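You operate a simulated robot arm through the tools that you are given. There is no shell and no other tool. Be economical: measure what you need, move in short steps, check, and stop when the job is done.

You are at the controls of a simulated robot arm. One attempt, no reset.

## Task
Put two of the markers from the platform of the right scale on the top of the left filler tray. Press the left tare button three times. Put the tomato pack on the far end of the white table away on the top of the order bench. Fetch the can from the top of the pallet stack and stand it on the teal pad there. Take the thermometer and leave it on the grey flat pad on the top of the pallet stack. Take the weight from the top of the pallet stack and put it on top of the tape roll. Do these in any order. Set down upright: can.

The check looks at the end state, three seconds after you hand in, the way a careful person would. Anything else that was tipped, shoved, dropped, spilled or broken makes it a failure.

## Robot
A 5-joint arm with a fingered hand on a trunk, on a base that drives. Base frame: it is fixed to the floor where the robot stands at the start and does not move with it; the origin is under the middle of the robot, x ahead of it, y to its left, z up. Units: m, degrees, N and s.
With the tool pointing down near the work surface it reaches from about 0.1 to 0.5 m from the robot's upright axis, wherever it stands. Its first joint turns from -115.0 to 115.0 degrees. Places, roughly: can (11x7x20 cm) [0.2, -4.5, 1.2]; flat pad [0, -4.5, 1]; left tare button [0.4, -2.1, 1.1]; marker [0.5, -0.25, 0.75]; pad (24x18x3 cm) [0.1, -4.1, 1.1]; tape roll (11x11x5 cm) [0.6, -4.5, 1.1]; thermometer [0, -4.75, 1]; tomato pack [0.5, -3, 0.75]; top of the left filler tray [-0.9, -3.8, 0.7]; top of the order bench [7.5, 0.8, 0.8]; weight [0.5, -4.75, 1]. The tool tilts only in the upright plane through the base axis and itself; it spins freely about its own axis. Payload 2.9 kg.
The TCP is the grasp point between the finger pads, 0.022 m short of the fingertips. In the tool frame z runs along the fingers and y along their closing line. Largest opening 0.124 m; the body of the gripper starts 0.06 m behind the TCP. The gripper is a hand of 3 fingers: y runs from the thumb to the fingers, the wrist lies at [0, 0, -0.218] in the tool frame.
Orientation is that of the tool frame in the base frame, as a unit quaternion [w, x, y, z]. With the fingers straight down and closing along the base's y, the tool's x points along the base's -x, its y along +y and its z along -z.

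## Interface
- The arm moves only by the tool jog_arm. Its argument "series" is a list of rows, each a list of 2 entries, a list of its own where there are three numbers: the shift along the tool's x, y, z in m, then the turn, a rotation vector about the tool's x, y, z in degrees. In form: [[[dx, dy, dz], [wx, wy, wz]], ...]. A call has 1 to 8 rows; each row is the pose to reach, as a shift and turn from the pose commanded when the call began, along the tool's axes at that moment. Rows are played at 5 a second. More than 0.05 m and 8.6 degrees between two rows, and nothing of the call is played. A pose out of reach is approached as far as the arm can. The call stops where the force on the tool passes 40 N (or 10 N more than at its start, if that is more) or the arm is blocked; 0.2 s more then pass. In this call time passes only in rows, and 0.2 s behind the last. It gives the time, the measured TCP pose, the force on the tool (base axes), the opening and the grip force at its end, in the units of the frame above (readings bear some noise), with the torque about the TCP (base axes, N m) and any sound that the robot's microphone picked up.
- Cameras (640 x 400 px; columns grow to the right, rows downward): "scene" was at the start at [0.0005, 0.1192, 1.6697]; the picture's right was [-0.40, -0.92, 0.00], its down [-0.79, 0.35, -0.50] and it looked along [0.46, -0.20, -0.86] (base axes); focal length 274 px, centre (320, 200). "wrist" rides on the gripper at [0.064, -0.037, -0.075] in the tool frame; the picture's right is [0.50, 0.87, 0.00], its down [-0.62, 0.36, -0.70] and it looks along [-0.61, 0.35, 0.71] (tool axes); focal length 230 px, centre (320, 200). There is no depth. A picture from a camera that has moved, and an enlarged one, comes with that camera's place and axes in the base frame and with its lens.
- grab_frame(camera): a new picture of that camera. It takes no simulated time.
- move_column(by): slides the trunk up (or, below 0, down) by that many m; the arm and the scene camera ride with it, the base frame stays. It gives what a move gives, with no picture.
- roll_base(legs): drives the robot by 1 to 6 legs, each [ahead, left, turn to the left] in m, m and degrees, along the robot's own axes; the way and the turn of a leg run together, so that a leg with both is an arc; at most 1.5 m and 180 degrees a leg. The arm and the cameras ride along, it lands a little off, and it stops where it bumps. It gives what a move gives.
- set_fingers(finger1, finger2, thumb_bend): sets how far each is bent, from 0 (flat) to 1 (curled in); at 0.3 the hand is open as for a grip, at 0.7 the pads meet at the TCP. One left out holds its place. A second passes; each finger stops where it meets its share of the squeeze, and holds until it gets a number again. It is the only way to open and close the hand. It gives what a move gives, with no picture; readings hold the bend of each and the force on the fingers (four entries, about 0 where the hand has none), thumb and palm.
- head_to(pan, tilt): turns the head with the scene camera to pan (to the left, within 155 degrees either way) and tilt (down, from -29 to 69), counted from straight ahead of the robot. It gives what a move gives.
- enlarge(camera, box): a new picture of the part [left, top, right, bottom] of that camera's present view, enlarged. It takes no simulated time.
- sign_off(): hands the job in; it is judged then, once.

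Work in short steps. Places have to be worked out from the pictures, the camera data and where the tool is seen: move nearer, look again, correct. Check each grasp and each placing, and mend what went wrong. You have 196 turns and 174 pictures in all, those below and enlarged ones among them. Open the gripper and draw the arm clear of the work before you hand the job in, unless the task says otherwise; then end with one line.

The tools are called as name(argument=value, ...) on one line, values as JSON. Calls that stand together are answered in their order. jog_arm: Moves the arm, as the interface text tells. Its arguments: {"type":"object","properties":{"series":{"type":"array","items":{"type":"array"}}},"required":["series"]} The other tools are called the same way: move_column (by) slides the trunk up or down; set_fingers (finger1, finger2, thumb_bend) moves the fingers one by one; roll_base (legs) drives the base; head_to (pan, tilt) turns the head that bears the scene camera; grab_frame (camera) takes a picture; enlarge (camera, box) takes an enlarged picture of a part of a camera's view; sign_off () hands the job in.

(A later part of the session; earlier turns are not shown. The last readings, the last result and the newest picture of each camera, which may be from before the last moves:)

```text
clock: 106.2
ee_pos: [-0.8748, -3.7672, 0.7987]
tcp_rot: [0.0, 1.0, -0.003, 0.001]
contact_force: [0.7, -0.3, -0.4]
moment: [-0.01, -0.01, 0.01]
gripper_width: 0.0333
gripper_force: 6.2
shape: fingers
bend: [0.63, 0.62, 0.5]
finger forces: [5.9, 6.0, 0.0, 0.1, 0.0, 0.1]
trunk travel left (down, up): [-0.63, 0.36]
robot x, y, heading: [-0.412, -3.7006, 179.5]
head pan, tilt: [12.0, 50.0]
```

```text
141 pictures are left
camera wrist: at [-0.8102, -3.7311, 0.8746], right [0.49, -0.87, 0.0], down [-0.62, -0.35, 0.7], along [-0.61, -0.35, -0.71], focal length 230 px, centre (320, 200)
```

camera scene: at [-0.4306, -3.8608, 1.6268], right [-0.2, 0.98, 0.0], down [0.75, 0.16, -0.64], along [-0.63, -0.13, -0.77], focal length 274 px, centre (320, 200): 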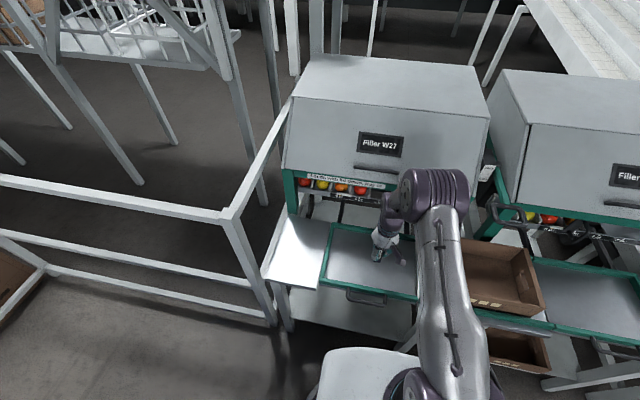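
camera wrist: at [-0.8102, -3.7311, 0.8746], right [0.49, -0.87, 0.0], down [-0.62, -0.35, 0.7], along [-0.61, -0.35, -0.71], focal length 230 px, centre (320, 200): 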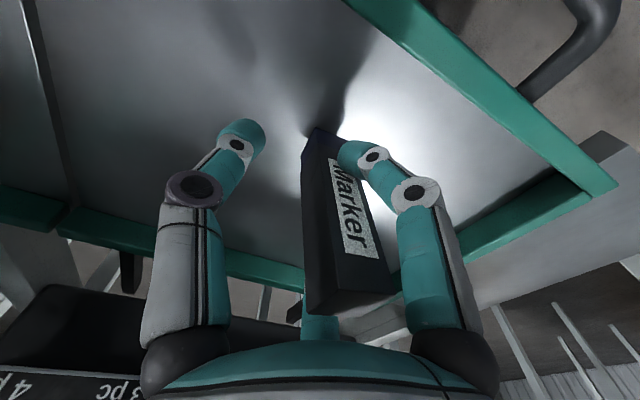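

Thumb is off; the marker stays with the fingers. I open the fingers fully.

set_fingers(finger1=0.3, finger2=0.3, thumb_bend=0.3)

grab_frame(camera="wrist")

```text
clock: 107.2
ee_pos: [-0.8745, -3.7657, 0.7982]
tcp_rot: [0.0, 1.0, -0.004, 0.001]
contact_force: [-0.5, -0.3, 0.2]
moment: [0.03, 0.01, 0.0]
gripper_width: 0.1035
gripper_force: 0.0
shape: fingers
bend: [0.3, 0.3, 0.3]
finger forces: [0.1, 0.0, 0.0, 0.0, 0.1, 0.0]
trunk travel left (down, up): [-0.63, 0.36]
robot x, y, heading: [-0.4137, -3.7015, 179.7]
head pan, tilt: [12.0, 50.0]
```

```text
140 pictures are left
camera wrist: at [-0.8102, -3.7311, 0.8746], right [0.49, -0.87, 0.0], down [-0.62, -0.35, 0.7], along [-0.61, -0.35, -0.71], focal length 230 px, centre (320, 200)
```

wrist: 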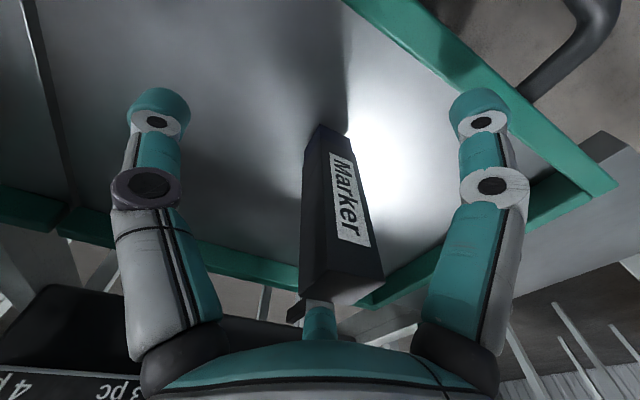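

The marker stands on the tray. I lift straight up, retract the arm, and go on to the pallet stack: turn left to face it from the lane on its west side.

move_column(by=0.34)

jog_arm(series=[[[0.05, 0, 0], [0, 0, 0]], [[0.1, -0.01, -0.02], [0, 0, 0]], [[0.14, -0.02, -0.04], [0, 0, 0]], [[0.17, -0.04, -0.07], [0, 0, 0]], [[0.19, -0.06, -0.1], [0, 0, 0]]])

head_to(pan=12, tilt=55)

enlarge(camera="scene", box=[220, 100, 460, 300])

```text
clock: 110.5
ee_pos: [-0.8747, -3.7667, 1.1391]
tcp_rot: [0.0, 1.0, -0.003, 0.001]
contact_force: [-0.2, 0.2, -0.6]
moment: [0.01, 0.01, 0.01]
gripper_width: 0.1035
gripper_force: 0.1
shape: fingers
bend: [0.3, 0.3, 0.3]
finger forces: [0.1, 0.1, 0.1, 0.0, 0.1, 0.0]
trunk travel left (down, up): [-0.97, 0.02]
robot x, y, heading: [-0.415, -3.7004, 179.9]
head pan, tilt: [12.0, 50.0]
```

```text
refused: row 2 steps farther than a row can; nothing moved
```

```text
clock: 111.2
ee_pos: [-0.874, -3.7663, 1.1383]
tcp_rot: [-0.001, 1.0, -0.004, 0.001]
contact_force: [-0.2, 0.4, 0.3]
moment: [0.01, -0.04, 0.02]
gripper_width: 0.1033
gripper_force: 0.1
shape: fingers
bend: [0.3, 0.3, 0.3]
finger forces: [0.0, 0.0, 0.1, 0.0, 0.1, 0.0]
trunk travel left (down, up): [-0.97, 0.02]
robot x, y, heading: [-0.4103, -3.7034, 179.5]
head pan, tilt: [12.0, 55.0]
```

```text
2.00 times, centred on (340, 200) of scene
camera zoom: at [-0.4258, -3.8598, 1.8603], right [-0.2, 0.98, 0.0], down [0.8, 0.17, -0.57], along [-0.56, -0.12, -0.82], focal length 548 px, centre (280, 200)
```

zoom: 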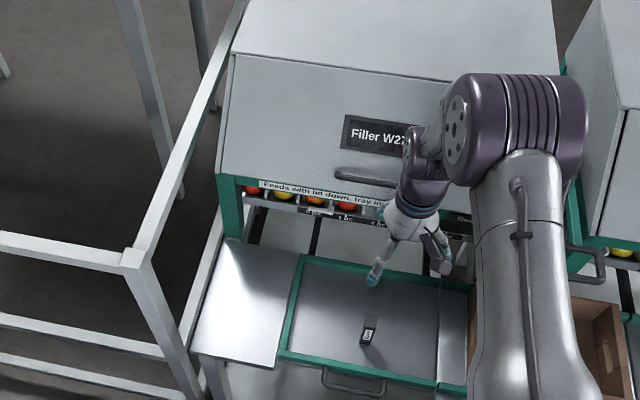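

Marker stands in the tray. I retract and raise the arm, then turn to face the stack.

jog_arm(series=[[[0.04, 0, -0.02], [0, 0, 0]], [[0.08, -0.01, -0.04], [0, 0, 0]], [[0.12, -0.02, -0.06], [0, 0, 0]], [[0.15, -0.04, -0.08], [0, 0, 0]], [[0.18, -0.06, -0.1], [0, 0, 0]]])

roll_base(legs=[[0, 0, 90], [0.45, -0.03, 0]])

head_to(pan=60, tilt=45)

grab_frame(camera="scene")

```text
clock: 112.4
ee_pos: [-0.693, -3.7056, 1.2387]
tcp_rot: [0.001, 1.0, -0.003, 0.0]
contact_force: [0.1, 0.1, -0.5]
moment: [0.02, 0.01, -0.01]
gripper_width: 0.1036
gripper_force: 0.0
shape: fingers
bend: [0.3, 0.3, 0.3]
finger forces: [0.0, 0.0, 0.0, 0.1, 0.1, 0.1]
trunk travel left (down, up): [-0.97, 0.02]
robot x, y, heading: [-0.4092, -3.7005, 179.7]
head pan, tilt: [12.0, 55.0]
```

```text
clock: 118.9
ee_pos: [-0.4525, -4.433, 1.2391]
tcp_rot: [0.0, 0.715, 0.699, 0.0]
contact_force: [-0.3, -0.1, 0.7]
moment: [-0.02, -0.02, -0.03]
gripper_width: 0.1036
gripper_force: 0.0
shape: fingers
bend: [0.3, 0.3, 0.3]
finger forces: [0.1, 0.1, 0.0, 0.0, 0.0, 0.0]
trunk travel left (down, up): [-0.97, 0.02]
robot x, y, heading: [-0.4504, -4.1516, -91.5]
head pan, tilt: [12.0, 55.0]
```

```text
clock: 120.1
ee_pos: [-0.4525, -4.4336, 1.2383]
tcp_rot: [0.0, 0.716, 0.698, 0.0]
contact_force: [0.6, 0.7, -1.3]
moment: [0.0, 0.0, -0.01]
gripper_width: 0.104
gripper_force: 0.0
shape: fingers
bend: [0.3, 0.3, 0.3]
finger forces: [0.1, 0.1, 0.0, 0.0, 0.0, 0.0]
trunk travel left (down, up): [-0.97, 0.02]
robot x, y, heading: [-0.4521, -4.1488, -91.4]
head pan, tilt: [60.0, 45.0]
```

```text
138 pictures are left
camera scene: at [-0.2385, -4.1374, 1.8737], right [-0.52, -0.85, 0.0], down [-0.6, 0.37, -0.71], along [0.6, -0.37, -0.71], focal length 274 px, centre (320, 200)
```

scene: 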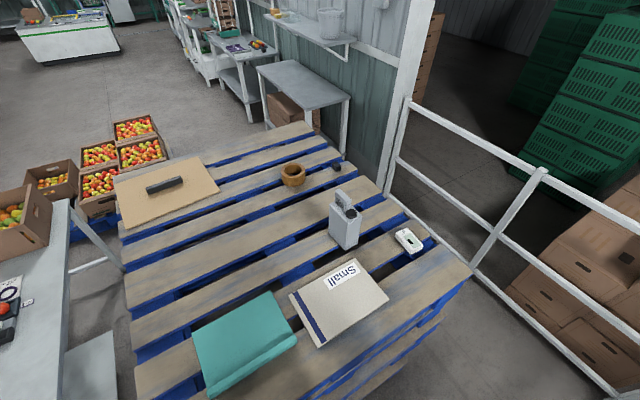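

Stack spans x −0.08…1.1, y −4.88…−3.83. Thermometer ≈(0.125, −4.757), flat pad ≈(0.063, −4.40), can ≈(0.27, −4.57), teal pad ≈(0.10, −4.09). I turn to face +x and move alongside.

roll_base(legs=[[0, 0, 91.5], [0, -0.43, 0], [0.07, 0, 0]])

head_to(pan=-10, tilt=55)

grab_frame(camera="scene")

grab_frame(camera="wrist")

```text
clock: 127.5
ee_pos: [-0.0848, -4.5691, 1.2374]
tcp_rot: [-0.003, -0.017, 1.0, 0.0]
contact_force: [0.5, -0.9, 0.1]
moment: [0.01, -0.02, -0.01]
gripper_width: 0.1037
gripper_force: 0.1
shape: fingers
bend: [0.3, 0.3, 0.3]
finger forces: [0.0, 0.0, 0.0, 0.1, 0.0, 0.0]
trunk travel left (down, up): [-0.97, 0.02]
robot x, y, heading: [-0.3719, -4.5885, 2.1]
head pan, tilt: [60.0, 45.0]
stopped in leg 3: the robot was blocked; the commanded pose is now the measured one
```

```text
clock: 128.9
ee_pos: [-0.0916, -4.5687, 1.239]
tcp_rot: [-0.001, -0.017, 1.0, 0.0]
contact_force: [-0.1, -0.9, 0.4]
moment: [0.02, 0.0, 0.0]
gripper_width: 0.1033
gripper_force: 0.0
shape: fingers
bend: [0.3, 0.3, 0.3]
finger forces: [0.1, 0.0, 0.1, 0.1, 0.0, 0.0]
trunk travel left (down, up): [-0.97, 0.02]
robot x, y, heading: [-0.3728, -4.5855, 2.2]
head pan, tilt: [-10.0, 55.0]
```

```text
137 pictures are left
camera scene: at [-0.3677, -4.4524, 1.8603], right [-0.14, -0.99, 0.0], down [-0.81, 0.11, -0.57], along [0.57, -0.08, -0.82], focal length 274 px, centre (320, 200)
```

scene: 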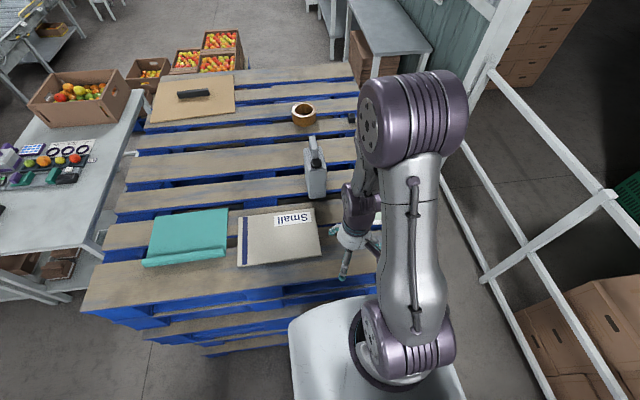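

```text
136 pictures are left
camera wrist: at [-0.1546, -4.6094, 1.315], right [-0.53, 0.85, 0.0], down [0.61, 0.38, 0.7], along [0.59, 0.37, -0.71], focal length 230 px, centre (320, 200)
```

wrist: 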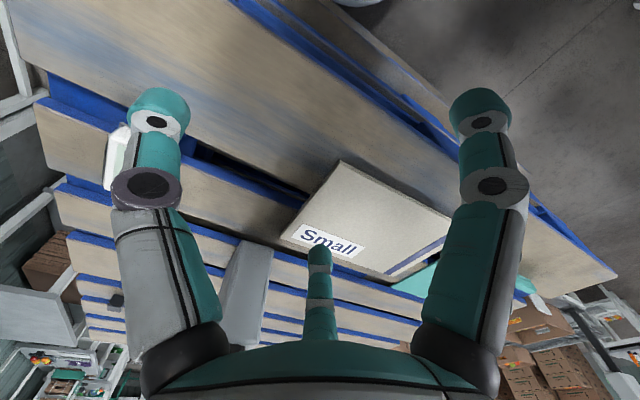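

The robot touches the stack edge (x −0.37), so distances are long. I move the hand near the thermometer to look.

jog_arm(series=[[[-0.03, -0.035, 0], [0, 0, 0]], [[-0.06, -0.07, 0], [0, 0, 0]], [[-0.09, -0.105, 0], [0, 0, 0]], [[-0.12, -0.14, 0.0], [0, 0, 0]], [[-0.134, -0.175, 0.0], [0, 0, 0]]])

grab_frame(camera="wrist")

grab_frame(camera="scene")

```text
clock: 130.1
ee_pos: [0.0478, -4.7423, 1.2384]
tcp_rot: [0.0, -0.018, 1.0, 0.001]
contact_force: [0.7, -0.1, -0.7]
moment: [0.03, -0.01, 0.0]
gripper_width: 0.1034
gripper_force: 0.1
shape: fingers
bend: [0.3, 0.3, 0.3]
finger forces: [0.0, 0.0, 0.0, 0.1, 0.0, 0.0]
trunk travel left (down, up): [-0.97, 0.02]
robot x, y, heading: [-0.3653, -4.5881, 1.7]
head pan, tilt: [-10.0, 55.0]
```

```text
135 pictures are left
camera wrist: at [-0.0141, -4.7825, 1.3149], right [-0.53, 0.85, 0.0], down [0.61, 0.38, 0.7], along [0.59, 0.37, -0.71], focal length 230 px, centre (320, 200)
```

wrist: 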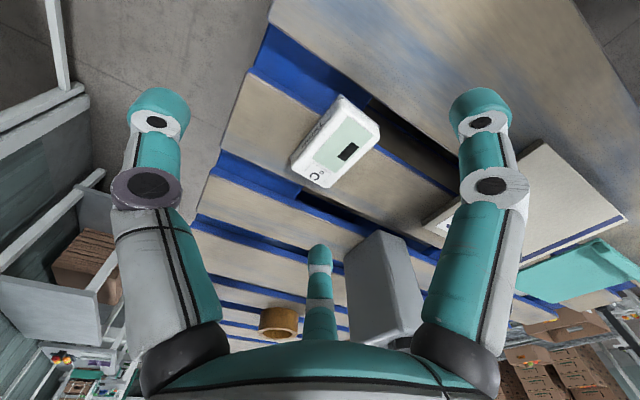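

```text
134 pictures are left
camera scene: at [-0.3667, -4.4545, 1.8605], right [-0.14, -0.99, 0.0], down [-0.81, 0.11, -0.57], along [0.57, -0.08, -0.82], focal length 274 px, centre (320, 200)
```

scene: 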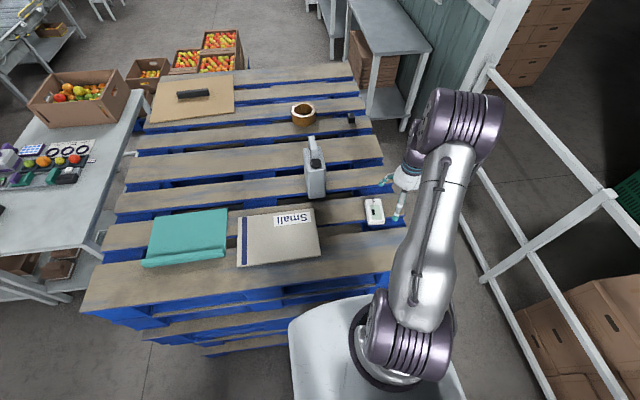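

Triangulating, the stack top is really at z≈1.08 and the thermometer at ≈(0.09, −4.70), long axis along x, ~6 cm wide in y – good for the present finger direction. I move over it and lower to 1.15.

jog_arm(series=[[[-0.022, 0.021, 0.02], [0, 0, 0]], [[-0.044, 0.043, 0.045], [0, 0, 0]], [[-0.044, 0.043, 0.085], [0, 0, 0]]])

grab_frame(camera="wrist")

enlarge(camera="scene", box=[290, 110, 480, 270])

```text
clock: 130.9
ee_pos: [0.0914, -4.6954, 1.1529]
tcp_rot: [-0.001, -0.018, 1.0, -0.001]
contact_force: [1.0, 0.4, -0.5]
moment: [-0.02, 0.0, -0.01]
gripper_width: 0.1036
gripper_force: 0.0
shape: fingers
bend: [0.3, 0.3, 0.3]
finger forces: [0.1, 0.0, 0.0, 0.1, 0.0, 0.0]
trunk travel left (down, up): [-0.97, 0.02]
robot x, y, heading: [-0.3711, -4.5873, 2.0]
head pan, tilt: [-10.0, 55.0]
```

```text
133 pictures are left
camera wrist: at [0.0283, -4.736, 1.2297], right [-0.53, 0.85, 0.0], down [0.61, 0.38, 0.7], along [0.59, 0.37, -0.71], focal length 230 px, centre (320, 200)
```

wrist: 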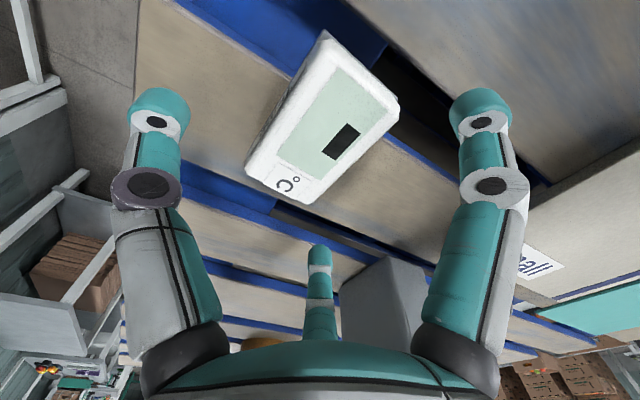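

```text
2.50 times, centred on (385, 190) of scene
camera zoom: at [-0.3665, -4.4535, 1.8604], right [-0.14, -0.99, 0.0], down [-0.81, 0.11, -0.57], along [0.57, -0.08, -0.82], focal length 685 px, centre (158, 225)
```

zoom: 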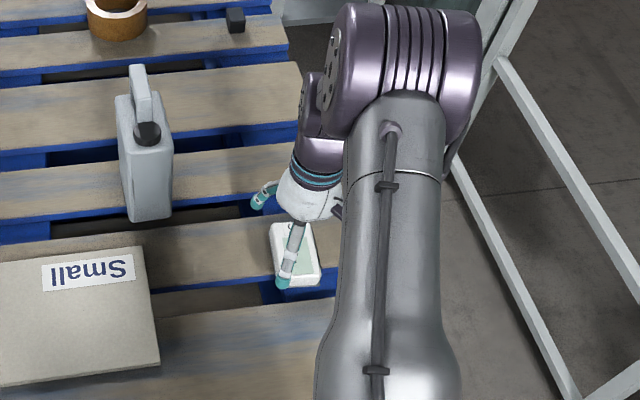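

Well centred. I correct ~1 cm, lower to z≈1.11 and close.

jog_arm(series=[[[0.008, -0.005, 0.02], [0, 0, 0]], [[0.008, -0.005, 0.042], [0, 0, 0]]])

set_fingers(finger1=0.7, finger2=0.7, thumb_bend=0.7)

grab_frame(camera="wrist")

```text
clock: 131.5
ee_pos: [0.0826, -4.6996, 1.111]
tcp_rot: [-0.001, -0.018, 1.0, 0.0]
contact_force: [0.5, 0.0, -0.7]
moment: [-0.02, 0.02, 0.01]
gripper_width: 0.1036
gripper_force: 0.1
shape: fingers
bend: [0.3, 0.3, 0.3]
finger forces: [0.0, 0.0, 0.0, 0.0, 0.0, 0.0]
trunk travel left (down, up): [-0.97, 0.02]
robot x, y, heading: [-0.3735, -4.5881, 1.9]
head pan, tilt: [-10.0, 55.0]
```

```text
clock: 132.5
ee_pos: [0.0811, -4.6984, 1.1118]
tcp_rot: [0.0, -0.018, 1.0, 0.0]
contact_force: [-2.0, 1.1, 12.5]
moment: [0.31, 0.27, -0.07]
gripper_width: 0.0465
gripper_force: 22.6
shape: fingers
bend: [0.5, 0.49, 0.55]
finger forces: [15.5, 14.3, 0.1, 0.0, 15.0, 0.1]
trunk travel left (down, up): [-0.97, 0.02]
robot x, y, heading: [-0.3709, -4.5854, 2.1]
head pan, tilt: [-10.0, 55.0]
```

```text
131 pictures are left
camera wrist: at [0.0177, -4.7396, 1.1885], right [-0.53, 0.85, 0.0], down [0.6, 0.38, 0.7], along [0.6, 0.37, -0.71], focal length 230 px, centre (320, 200)
```

wrist: 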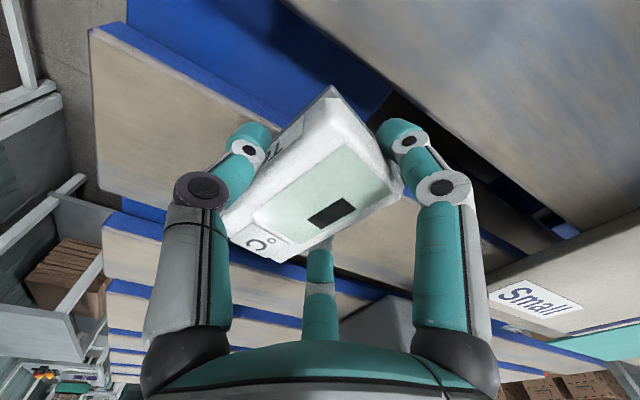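

Gripped with 22 N. I lift and check, moving −x first to keep clear of the can.

jog_arm(series=[[[0, 0, -0.03], [0, 0, 0]], [[0.01, 0, -0.07], [0, 0, 0]], [[0.04, 0.02, -0.09], [0, 0, 0]], [[0.05, 0.065, -0.09], [0, 0, 0]]])

grab_frame(camera="wrist")

```text
clock: 133.5
ee_pos: [0.0297, -4.6353, 1.2014]
tcp_rot: [-0.001, -0.017, 1.0, -0.001]
contact_force: [0.4, -0.3, -0.6]
moment: [-0.04, 0.0, 0.01]
gripper_width: 0.0458
gripper_force: 16.0
shape: fingers
bend: [0.5, 0.49, 0.55]
finger forces: [7.8, 10.1, 0.1, 0.0, 14.4, 0.0]
trunk travel left (down, up): [-0.97, 0.02]
robot x, y, heading: [-0.3714, -4.5861, 1.9]
head pan, tilt: [-10.0, 55.0]
```

```text
130 pictures are left
camera wrist: at [-0.0322, -4.6757, 1.2772], right [-0.53, 0.85, 0.0], down [0.61, 0.38, 0.7], along [0.59, 0.37, -0.71], focal length 230 px, centre (320, 200)
```

wrist: 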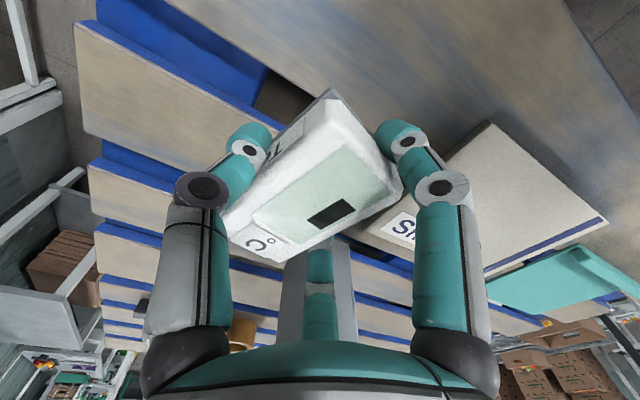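

Held. I carry it over the flat pad's centre (≈(0.036, −4.38)).

jog_arm(series=[[[-0.004, 0.05, 0], [0, 0, 0]], [[-0.008, 0.1, 0], [0, 0, 0]], [[-0.012, 0.15, 0], [0, 0, 0]], [[-0.016, 0.2, 0], [0, 0, 0]], [[-0.019, 0.25, 0], [0, 0, 0]]])

grab_frame(camera="wrist")

grab_frame(camera="scene")

```text
refused: row 1 steps farther than a row can; nothing moved
```

```text
129 pictures are left
camera wrist: at [-0.0322, -4.6757, 1.2772], right [-0.53, 0.85, 0.0], down [0.61, 0.38, 0.7], along [0.59, 0.37, -0.71], focal length 230 px, centre (320, 200)
```

wrist: 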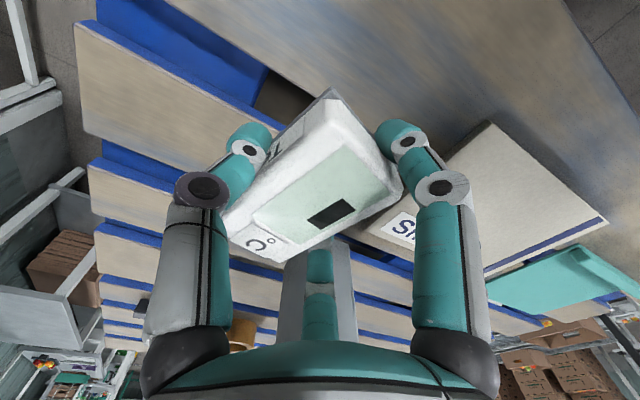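

```text
128 pictures are left
camera scene: at [-0.3662, -4.4491, 1.86], right [-0.14, -0.99, 0.0], down [-0.81, 0.11, -0.57], along [0.57, -0.08, -0.82], focal length 274 px, centre (320, 200)
```

scene: 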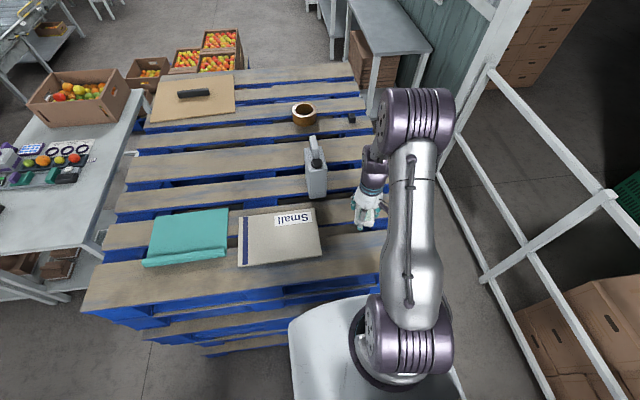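

Steps slightly too long; I repeat with shorter rows.

jog_arm(series=[[[-0.004, 0.042, 0], [0, 0, 0]], [[-0.008, 0.084, 0], [0, 0, 0]], [[-0.012, 0.126, 0], [0, 0, 0]], [[-0.015, 0.168, 0], [0, 0, 0]], [[-0.017, 0.21, 0], [0, 0, 0]], [[-0.019, 0.25, 0], [0, 0, 0]]])

grab_frame(camera="wrist")

enlarge(camera="scene", box=[190, 110, 430, 300])

```text
clock: 134.9
ee_pos: [0.0396, -4.3847, 1.1999]
tcp_rot: [-0.001, -0.016, 1.0, -0.001]
contact_force: [-0.1, 0.5, -1.2]
moment: [0.0, 0.02, 0.03]
gripper_width: 0.0454
gripper_force: 15.6
shape: fingers
bend: [0.51, 0.49, 0.55]
finger forces: [7.5, 10.0, 0.0, 0.1, 14.4, 0.0]
trunk travel left (down, up): [-0.97, 0.02]
robot x, y, heading: [-0.3742, -4.5856, 2.1]
head pan, tilt: [-10.0, 55.0]
```

```text
127 pictures are left
camera wrist: at [-0.0226, -4.4257, 1.2769], right [-0.53, 0.85, 0.0], down [0.61, 0.38, 0.7], along [0.59, 0.37, -0.71], focal length 230 px, centre (320, 200)
```

wrist: 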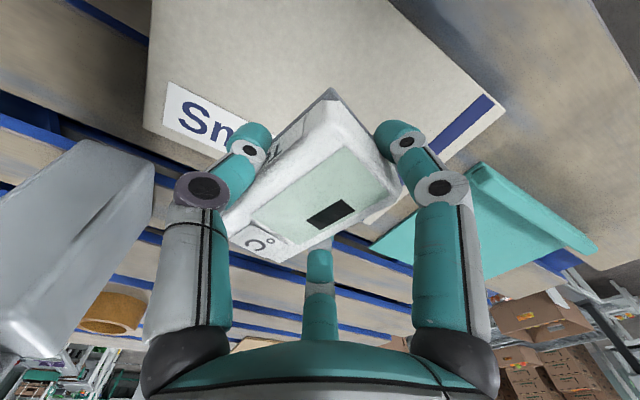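

```text
2.11 times, centred on (310, 205) of scene
camera zoom: at [-0.3667, -4.4506, 1.8602], right [-0.14, -0.99, 0.0], down [-0.81, 0.11, -0.57], along [0.57, -0.08, -0.82], focal length 577 px, centre (341, 190)
```

zoom: 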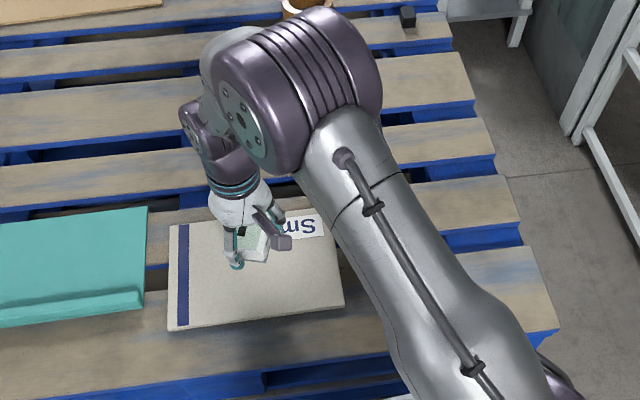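

Over the pad. I lower in small rows with contact stop in mind.

jog_arm(series=[[[0.012, 0, 0.03], [0, 0, 0]], [[0.012, 0, 0.055], [0, 0, 0]]])

grab_frame(camera="wrist")

jog_arm(series=[[[0, 0, 0.006], [0, 0, 0]], [[0, 0, 0.012], [0, 0, 0]]])

```text
clock: 135.5
ee_pos: [0.0299, -4.3859, 1.1453]
tcp_rot: [-0.001, -0.017, 1.0, -0.001]
contact_force: [-0.5, 0.0, -2.5]
moment: [-0.02, 0.01, 0.02]
gripper_width: 0.0452
gripper_force: 16.2
shape: fingers
bend: [0.51, 0.49, 0.55]
finger forces: [7.5, 9.9, 0.0, 0.0, 14.2, 0.1]
trunk travel left (down, up): [-0.97, 0.02]
robot x, y, heading: [-0.3719, -4.5877, 2.2]
head pan, tilt: [-10.0, 55.0]
```

```text
125 pictures are left
camera wrist: at [-0.0326, -4.4265, 1.2213], right [-0.53, 0.85, 0.0], down [0.61, 0.38, 0.7], along [0.59, 0.37, -0.71], focal length 230 px, centre (320, 200)
```

wrist: 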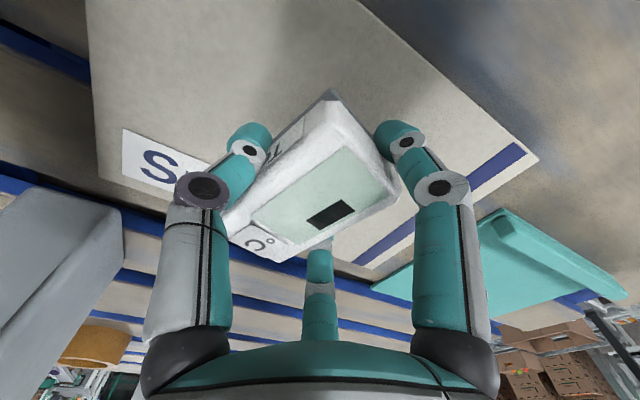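

```text
clock: 136.1
ee_pos: [0.0299, -4.3862, 1.1338]
tcp_rot: [-0.001, -0.017, 1.0, -0.001]
contact_force: [0.2, -0.3, -1.2]
moment: [0.01, 0.0, 0.02]
gripper_width: 0.0452
gripper_force: 15.6
shape: fingers
bend: [0.51, 0.49, 0.55]
finger forces: [7.5, 10.0, 0.0, 0.1, 14.1, 0.0]
trunk travel left (down, up): [-0.97, 0.02]
robot x, y, heading: [-0.3699, -4.5848, 2.1]
head pan, tilt: [-10.0, 55.0]
```

No contact yet at 1.134; I continue down a few mm at a time.

jog_arm(series=[[[0, 0, 0.005], [0, 0, 0]], [[0, 0, 0.01], [0, 0, 0]]])

jog_arm(series=[[[0, 0, 0.003], [0, 0, 0]], [[0, 0, 0.006], [0, 0, 0]]])

grab_frame(camera="wrist")

```text
clock: 136.7
ee_pos: [0.0294, -4.386, 1.1242]
tcp_rot: [-0.001, -0.018, 1.0, 0.0]
contact_force: [-0.2, 0.7, -1.3]
moment: [-0.01, 0.0, 0.0]
gripper_width: 0.0452
gripper_force: 15.8
shape: fingers
bend: [0.51, 0.49, 0.55]
finger forces: [7.4, 9.9, 0.0, 0.0, 14.2, 0.0]
trunk travel left (down, up): [-0.97, 0.02]
robot x, y, heading: [-0.3747, -4.5845, 2.0]
head pan, tilt: [-10.0, 55.0]
```

```text
clock: 137.3
ee_pos: [0.0296, -4.3863, 1.1214]
tcp_rot: [0.003, -0.016, 1.0, 0.002]
contact_force: [4.8, 1.6, 39.1]
moment: [-0.06, 0.41, -0.06]
gripper_width: 0.0451
gripper_force: 34.3
shape: fingers
bend: [0.5, 0.49, 0.55]
finger forces: [27.7, 13.2, 0.0, 0.0, 27.8, 0.1]
trunk travel left (down, up): [-0.97, 0.02]
robot x, y, heading: [-0.3724, -4.587, 1.8]
head pan, tilt: [-10.0, 55.0]
```

```text
124 pictures are left
camera wrist: at [-0.0346, -4.4273, 1.1976], right [-0.53, 0.85, 0.0], down [0.6, 0.38, 0.71], along [0.6, 0.37, -0.71], focal length 230 px, centre (320, 200)
```

wrist: 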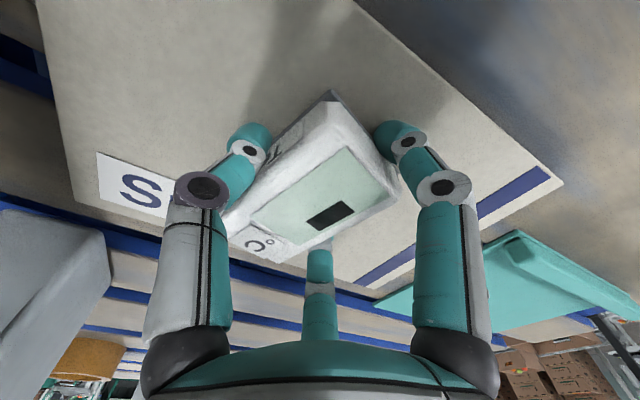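

Contact. I back off 3 mm, then open and rise.

jog_arm(series=[[[0, 0, -0.004], [0, 0, 0]]])

set_fingers(finger1=0.3, finger2=0.3, thumb_bend=0.3)

jog_arm(series=[[[0, 0, -0.04], [0, 0, 0]], [[0, 0, -0.085], [0, 0, 0]]])

grab_frame(camera="wrist")

```text
clock: 137.7
ee_pos: [0.0292, -4.3865, 1.1224]
tcp_rot: [0.0, -0.017, 1.0, -0.001]
contact_force: [2.8, 1.1, 9.7]
moment: [0.24, -0.43, -0.05]
gripper_width: 0.0446
gripper_force: 19.8
shape: fingers
bend: [0.51, 0.48, 0.56]
finger forces: [9.5, 17.2, 0.0, 0.1, 13.6, 0.0]
trunk travel left (down, up): [-0.97, 0.02]
robot x, y, heading: [-0.3723, -4.5873, 2.2]
head pan, tilt: [-10.0, 55.0]
```

```text
clock: 138.7
ee_pos: [0.0294, -4.3852, 1.1227]
tcp_rot: [-0.001, -0.017, 1.0, 0.0]
contact_force: [0.5, 0.0, 0.5]
moment: [-0.01, 0.02, -0.02]
gripper_width: 0.1033
gripper_force: 0.1
shape: fingers
bend: [0.3, 0.3, 0.3]
finger forces: [0.0, 0.1, 0.0, 0.0, 0.1, 0.0]
trunk travel left (down, up): [-0.97, 0.02]
robot x, y, heading: [-0.37, -4.5855, 2.1]
head pan, tilt: [-10.0, 55.0]
```

```text
clock: 139.3
ee_pos: [0.0268, -4.3874, 1.2096]
tcp_rot: [0.0, -0.017, 1.0, 0.001]
contact_force: [0.4, -0.2, 0.0]
moment: [-0.02, 0.01, -0.01]
gripper_width: 0.1038
gripper_force: 0.0
shape: fingers
bend: [0.3, 0.3, 0.3]
finger forces: [0.1, 0.0, 0.1, 0.0, 0.1, 0.1]
trunk travel left (down, up): [-0.97, 0.02]
robot x, y, heading: [-0.3734, -4.5845, 2.3]
head pan, tilt: [-10.0, 55.0]
```

```text
123 pictures are left
camera wrist: at [-0.0352, -4.4275, 1.2853], right [-0.53, 0.85, 0.0], down [0.61, 0.38, 0.7], along [0.59, 0.37, -0.71], focal length 230 px, centre (320, 200)
```

wrist: 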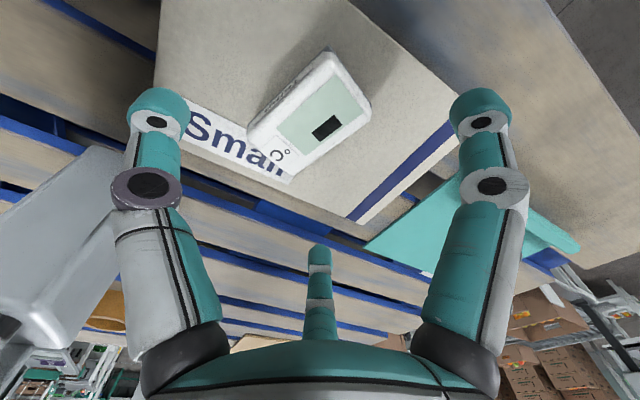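

Thermometer lies on the grey pad. Next the can: I move the hand in front of it (west side) and look closely for its yaw.

jog_arm(series=[[[0.01, -0.04, -0.01], [0, 0, 0]], [[0.01, -0.08, -0.02], [0, 0, 0]], [[0.01, -0.12, -0.03], [0, 0, 0]], [[0.005, -0.16, -0.04], [0, 0, 0]], [[0.0, -0.185, -0.04], [0, 0, 0]]])

head_to(pan=10, tilt=50)

enlarge(camera="scene", box=[260, 100, 560, 290])

grab_frame(camera="wrist")

```text
clock: 140.5
ee_pos: [0.038, -4.5737, 1.2482]
tcp_rot: [-0.001, -0.017, 1.0, 0.0]
contact_force: [0.2, 0.1, 0.7]
moment: [0.0, -0.02, 0.03]
gripper_width: 0.1037
gripper_force: 0.0
shape: fingers
bend: [0.3, 0.3, 0.3]
finger forces: [0.0, 0.0, 0.1, 0.0, 0.0, 0.1]
trunk travel left (down, up): [-0.97, 0.02]
robot x, y, heading: [-0.3705, -4.5875, 2.1]
head pan, tilt: [-10.0, 55.0]
```

```text
clock: 141.3
ee_pos: [0.0379, -4.5721, 1.2495]
tcp_rot: [-0.001, -0.018, 1.0, 0.0]
contact_force: [-0.1, 0.1, 0.2]
moment: [0.01, 0.0, -0.01]
gripper_width: 0.1039
gripper_force: 0.1
shape: fingers
bend: [0.3, 0.3, 0.3]
finger forces: [0.0, 0.0, 0.1, 0.0, 0.0, 0.0]
trunk travel left (down, up): [-0.97, 0.02]
robot x, y, heading: [-0.3678, -4.5869, 2.3]
head pan, tilt: [10.0, 50.0]
```

```text
2.11 times, centred on (410, 195) of scene
camera zoom: at [-0.3631, -4.4263, 1.8668], right [0.21, -0.98, 0.0], down [-0.75, -0.16, -0.64], along [0.63, 0.13, -0.77], focal length 577 px, centre (130, 210)
```

zoom: 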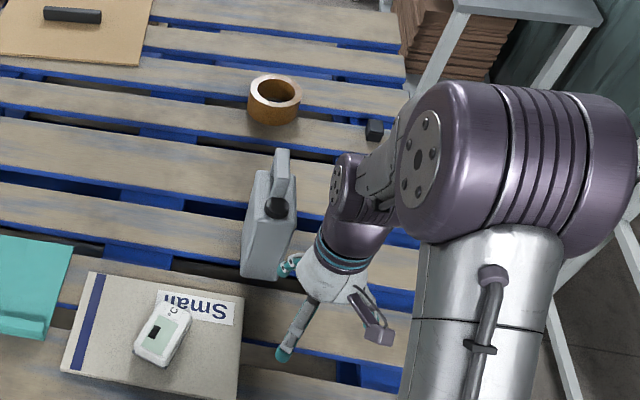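

```text
121 pictures are left
camera wrist: at [-0.0253, -4.6129, 1.3251], right [-0.53, 0.85, 0.0], down [0.61, 0.38, 0.7], along [0.59, 0.37, -0.71], focal length 230 px, centre (320, 200)
```

wrist: 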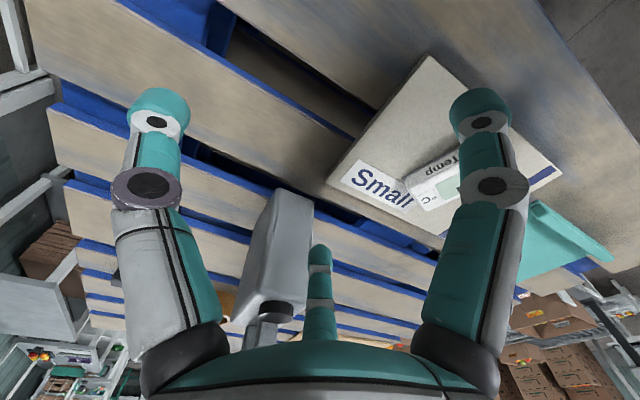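

Can's front face x≈0.195, y −4.495…−4.56, yaw≈0. I'll grip it horizontally from the west. First I square the robot to it, then tilt the tool outward.

roll_base(legs=[[-0.015, 0.055, -2.1]])

jog_arm(series=[[[-0.005, 0, 0], [0, -8.5, 0]], [[-0.01, 0, 0], [0, -17, 0]], [[-0.015, 0, 0.01], [0, -25.5, 0]], [[-0.02, 0, 0.02], [0, -34, 0]], [[-0.025, 0, 0.03], [0, -42.5, 0]], [[-0.03, 0, 0.04], [0, -51, 0]], [[-0.035, 0, 0.05], [0, -59.5, 0]], [[-0.04, 0, 0.06], [0, -68, 0]]])

enlarge(camera="scene", box=[260, 100, 560, 290])

```text
clock: 142.3
ee_pos: [0.0244, -4.5387, 1.248]
tcp_rot: [0.0, 0.002, 1.0, 0.002]
contact_force: [-0.2, 0.0, -0.1]
moment: [0.05, 0.0, -0.02]
gripper_width: 0.1034
gripper_force: 0.1
shape: fingers
bend: [0.3, 0.3, 0.3]
finger forces: [0.0, 0.0, 0.0, 0.1, 0.1, 0.0]
trunk travel left (down, up): [-0.97, 0.02]
robot x, y, heading: [-0.3894, -4.5333, -0.1]
head pan, tilt: [10.0, 50.0]
```

```text
clock: 144.1
ee_pos: [0.0633, -4.5336, 1.1873]
tcp_rot: [0.559, 0.001, 0.829, -0.001]
contact_force: [-1.5, 0.0, -0.4]
moment: [0.02, 0.0, 0.03]
gripper_width: 0.1039
gripper_force: 0.0
shape: fingers
bend: [0.3, 0.3, 0.3]
finger forces: [0.0, 0.0, 0.0, 0.1, 0.0, 0.0]
trunk travel left (down, up): [-0.97, 0.02]
robot x, y, heading: [-0.3861, -4.5285, -0.0]
head pan, tilt: [10.0, 50.0]
```

```text
2.11 times, centred on (410, 195) of scene
camera zoom: at [-0.3717, -4.3725, 1.8669], right [0.17, -0.99, 0.0], down [-0.76, -0.13, -0.64], along [0.63, 0.11, -0.77], focal length 577 px, centre (130, 210)
```

zoom: 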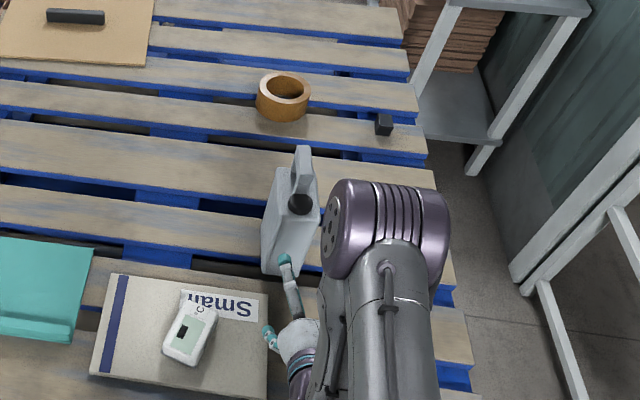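

The tilt works. I finish to ~85° and correct y by +6 mm.

jog_arm(series=[[[0, 0.003, 0], [0, -8.5, 0]], [[0, 0.006, 0], [0, -17, 0]]])

grab_frame(camera="wrist")

grab_frame(camera="scene")

```text
clock: 144.7
ee_pos: [0.1004, -4.5319, 1.1888]
tcp_rot: [0.674, 0.001, 0.738, -0.001]
contact_force: [0.3, 1.1, 0.1]
moment: [-0.01, 0.0, 0.01]
gripper_width: 0.1038
gripper_force: 0.1
shape: fingers
bend: [0.3, 0.3, 0.3]
finger forces: [0.0, 0.1, 0.0, 0.1, 0.1, 0.0]
out of reach, approached as far as the arm can: row 2
trunk travel left (down, up): [-0.97, 0.02]
robot x, y, heading: [-0.3886, -4.5289, -0.0]
head pan, tilt: [10.0, 50.0]
```

```text
119 pictures are left
camera wrist: at [0.0189, -4.5707, 1.1328], right [-0.04, 0.87, -0.5], down [-0.64, 0.36, 0.68], along [0.77, 0.35, 0.54], focal length 230 px, centre (320, 200)
```

wrist: 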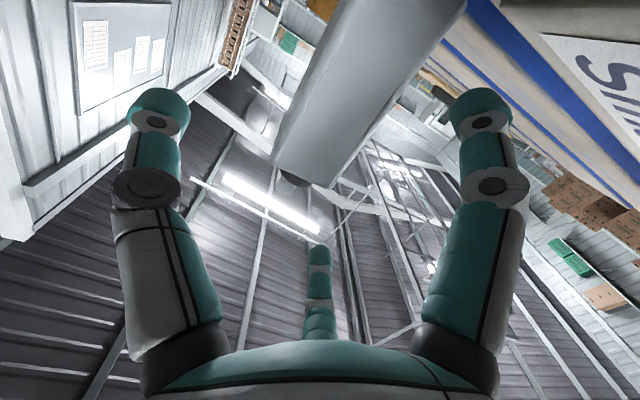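

```text
118 pictures are left
camera scene: at [-0.371, -4.3727, 1.8669], right [0.17, -0.99, 0.0], down [-0.76, -0.13, -0.64], along [0.63, 0.11, -0.77], focal length 274 px, centre (320, 200)
```

scene: 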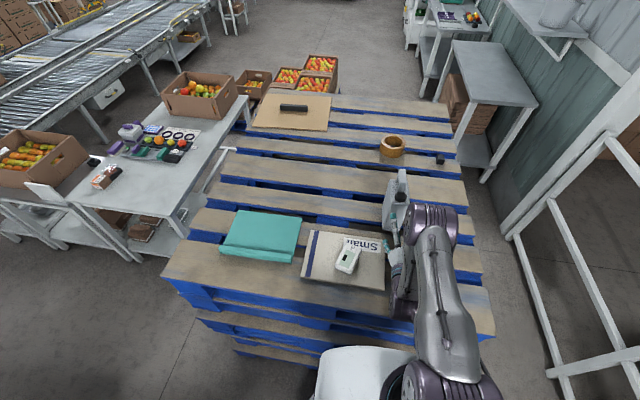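

Tilt is ~85° with TCP at (0.10, −4.532, 1.189), fingers straddling the can. I advance 13 cm.

jog_arm(series=[[[-0.004, 0.003, 0.045], [0, 0, 0]], [[-0.008, 0.004, 0.09], [0, 0, 0]], [[-0.01, 0.004, 0.115], [0, 0, 0]]])

grab_frame(camera="wrist")

enlarge(camera="scene", box=[320, 130, 500, 270])

```text
clock: 145.5
ee_pos: [0.2131, -4.5284, 1.1899]
tcp_rot: [0.675, -0.001, 0.738, 0.001]
contact_force: [-3.8, 1.2, 1.2]
moment: [0.13, 0.12, 0.1]
gripper_width: 0.1078
gripper_force: 1.3
shape: fingers
bend: [0.25, 0.3, 0.3]
finger forces: [3.5, 0.0, 0.0, 0.1, 0.1, 0.1]
trunk travel left (down, up): [-0.97, 0.02]
robot x, y, heading: [-0.3892, -4.5293, -0.2]
head pan, tilt: [10.0, 50.0]
```

```text
117 pictures are left
camera wrist: at [0.1327, -4.5686, 1.1336], right [-0.05, 0.87, -0.5], down [-0.64, 0.35, 0.68], along [0.76, 0.35, 0.54], focal length 230 px, centre (320, 200)
```

wrist: 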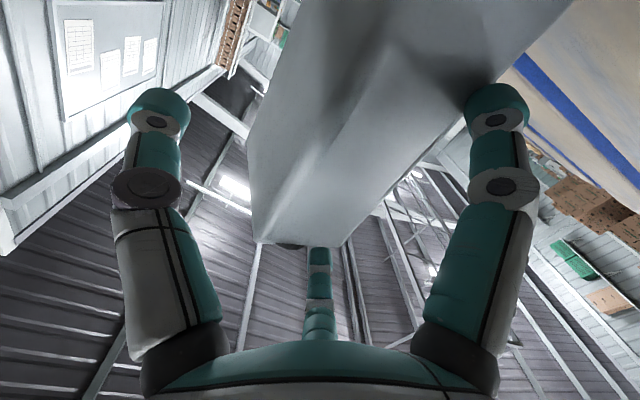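

```text
2.86 times, centred on (410, 200) of scene
camera zoom: at [-0.3737, -4.372, 1.8668], right [0.17, -0.99, 0.0], down [-0.75, -0.13, -0.64], along [0.63, 0.11, -0.77], focal length 783 px, centre (63, 200)
```

zoom: 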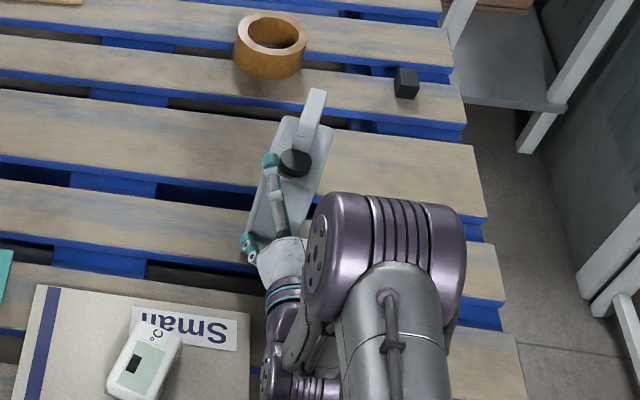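

Finger 1 (on the +y side) touches the can; I shift +y 14 mm to centre, then go in the last 2 cm.

jog_arm(series=[[[0, 0.014, 0], [0, 0, 0]]])

jog_arm(series=[[[-0.002, 0, 0.022], [0, 0, 0]]])

grab_frame(camera="wrist")

```text
clock: 145.9
ee_pos: [0.2131, -4.531, 1.1904]
tcp_rot: [0.675, -0.002, 0.738, 0.002]
contact_force: [-2.4, 1.7, 0.9]
moment: [0.12, 0.16, 0.1]
gripper_width: 0.1078
gripper_force: 1.6
shape: fingers
bend: [0.26, 0.3, 0.3]
finger forces: [3.0, 0.0, 0.0, 0.0, 0.1, 0.0]
out of reach, approached as far as the arm can: row 1
trunk travel left (down, up): [-0.97, 0.02]
robot x, y, heading: [-0.3874, -4.5299, -0.2]
head pan, tilt: [10.0, 50.0]
```

```text
clock: 146.3
ee_pos: [0.2339, -4.5298, 1.1889]
tcp_rot: [0.674, -0.001, 0.739, 0.001]
contact_force: [-4.1, 1.5, 1.6]
moment: [0.16, 0.23, 0.14]
gripper_width: 0.1081
gripper_force: 1.2
shape: fingers
bend: [0.25, 0.3, 0.3]
finger forces: [3.8, 0.1, 0.1, 0.1, 0.0, 0.1]
trunk travel left (down, up): [-0.97, 0.02]
robot x, y, heading: [-0.3885, -4.5296, 0.0]
head pan, tilt: [10.0, 50.0]
```

```text
115 pictures are left
camera wrist: at [0.1542, -4.5693, 1.133], right [-0.05, 0.87, -0.5], down [-0.64, 0.36, 0.68], along [0.76, 0.35, 0.54], focal length 230 px, centre (320, 200)
```

wrist: 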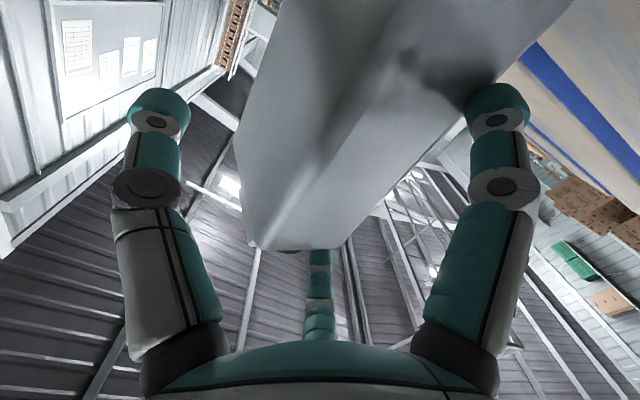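

Lateral moves need yaw when tilted, but the can is well inside the hand (TCP x 0.234). I close the hand on it.

set_fingers(finger1=0.7, finger2=0.7, thumb_bend=0.7)

grab_frame(camera="wrist")

enlarge(camera="scene", box=[320, 130, 500, 270])

```text
clock: 147.3
ee_pos: [0.2337, -4.531, 1.1912]
tcp_rot: [0.676, 0.0, 0.737, 0.001]
contact_force: [-2.4, -1.8, 8.2]
moment: [0.46, 0.33, 0.0]
gripper_width: 0.0716
gripper_force: 16.0
shape: fingers
bend: [0.31, 0.39, 0.57]
finger forces: [9.0, 9.4, 0.1, 0.0, 13.5, 0.1]
trunk travel left (down, up): [-0.97, 0.02]
robot x, y, heading: [-0.3892, -4.5336, -0.1]
head pan, tilt: [10.0, 50.0]
```

```text
114 pictures are left
camera wrist: at [0.153, -4.5704, 1.134], right [-0.04, 0.87, -0.5], down [-0.65, 0.35, 0.68], along [0.76, 0.35, 0.54], focal length 230 px, centre (320, 200)
```

wrist: 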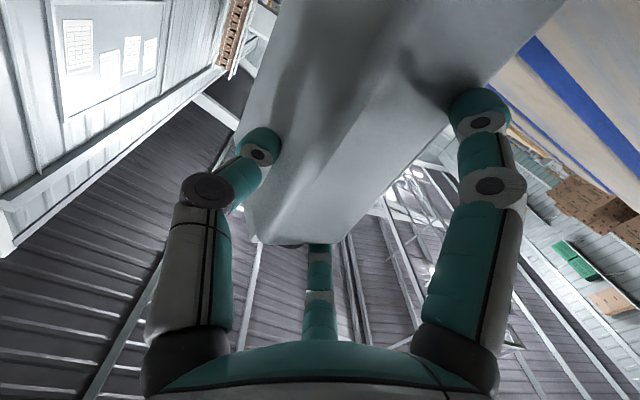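

```text
2.86 times, centred on (410, 200) of scene
camera zoom: at [-0.3755, -4.3737, 1.867], right [0.17, -0.99, 0.0], down [-0.75, -0.13, -0.64], along [0.63, 0.11, -0.77], focal length 783 px, centre (63, 200)
```

zoom: 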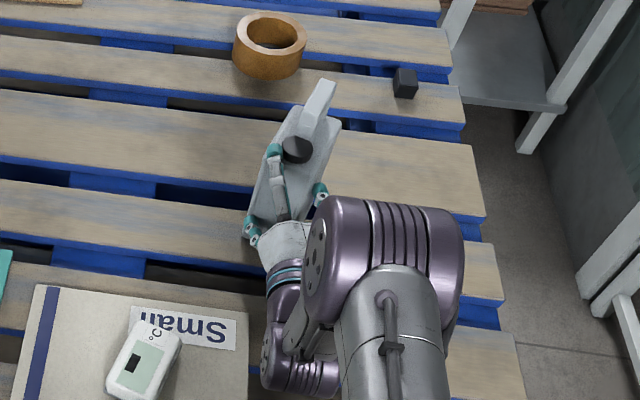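

Firm hold (16 N, both fingers and thumb). I lift ~6 cm and retract ~10 cm.

jog_arm(series=[[[-0.03, 0, 0], [0, 0, 0]], [[-0.06, 0, 0], [0, 0, 0]], [[-0.06, 0, -0.04], [0, 0, 0]], [[-0.055, 0, -0.08], [0, 0, 0]], [[-0.052, 0, -0.1], [0, 0, 0]]])

head_to(pan=25, tilt=55)

grab_frame(camera="scene")

```text
clock: 148.5
ee_pos: [0.1407, -4.5326, 1.2502]
tcp_rot: [0.675, 0.001, 0.738, 0.0]
contact_force: [-0.9, 0.0, -0.2]
moment: [-0.03, 0.01, 0.0]
gripper_width: 0.0356
gripper_force: 0.0
shape: fingers
bend: [0.44, 0.52, 0.7]
finger forces: [0.0, 0.0, 0.1, 0.0, 0.0, 0.0]
trunk travel left (down, up): [-0.97, 0.02]
robot x, y, heading: [-0.388, -4.5324, 0.0]
head pan, tilt: [10.0, 50.0]
```

```text
clock: 149.2
ee_pos: [0.1415, -4.5317, 1.251]
tcp_rot: [0.675, 0.0, 0.738, 0.0]
contact_force: [-0.6, -0.9, -0.2]
moment: [0.02, -0.01, 0.0]
gripper_width: 0.0356
gripper_force: 0.0
shape: fingers
bend: [0.44, 0.52, 0.7]
finger forces: [0.1, 0.0, 0.0, 0.1, 0.0, 0.0]
trunk travel left (down, up): [-0.97, 0.02]
robot x, y, heading: [-0.3873, -4.5329, 0.0]
head pan, tilt: [25.0, 55.0]
```

```text
112 pictures are left
camera scene: at [-0.383, -4.3556, 1.8603], right [0.42, -0.91, 0.0], down [-0.74, -0.34, -0.57], along [0.52, 0.24, -0.82], focal length 274 px, centre (320, 200)
```

scene: 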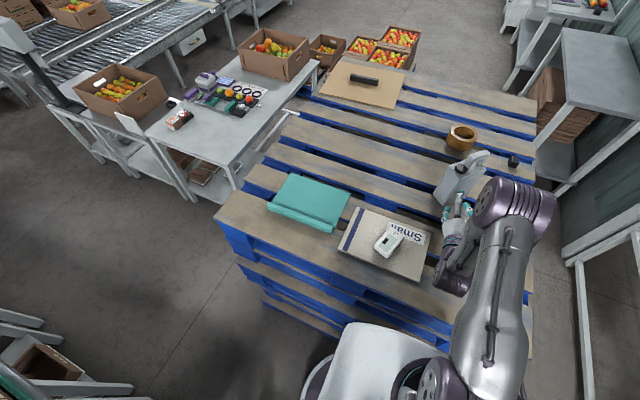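

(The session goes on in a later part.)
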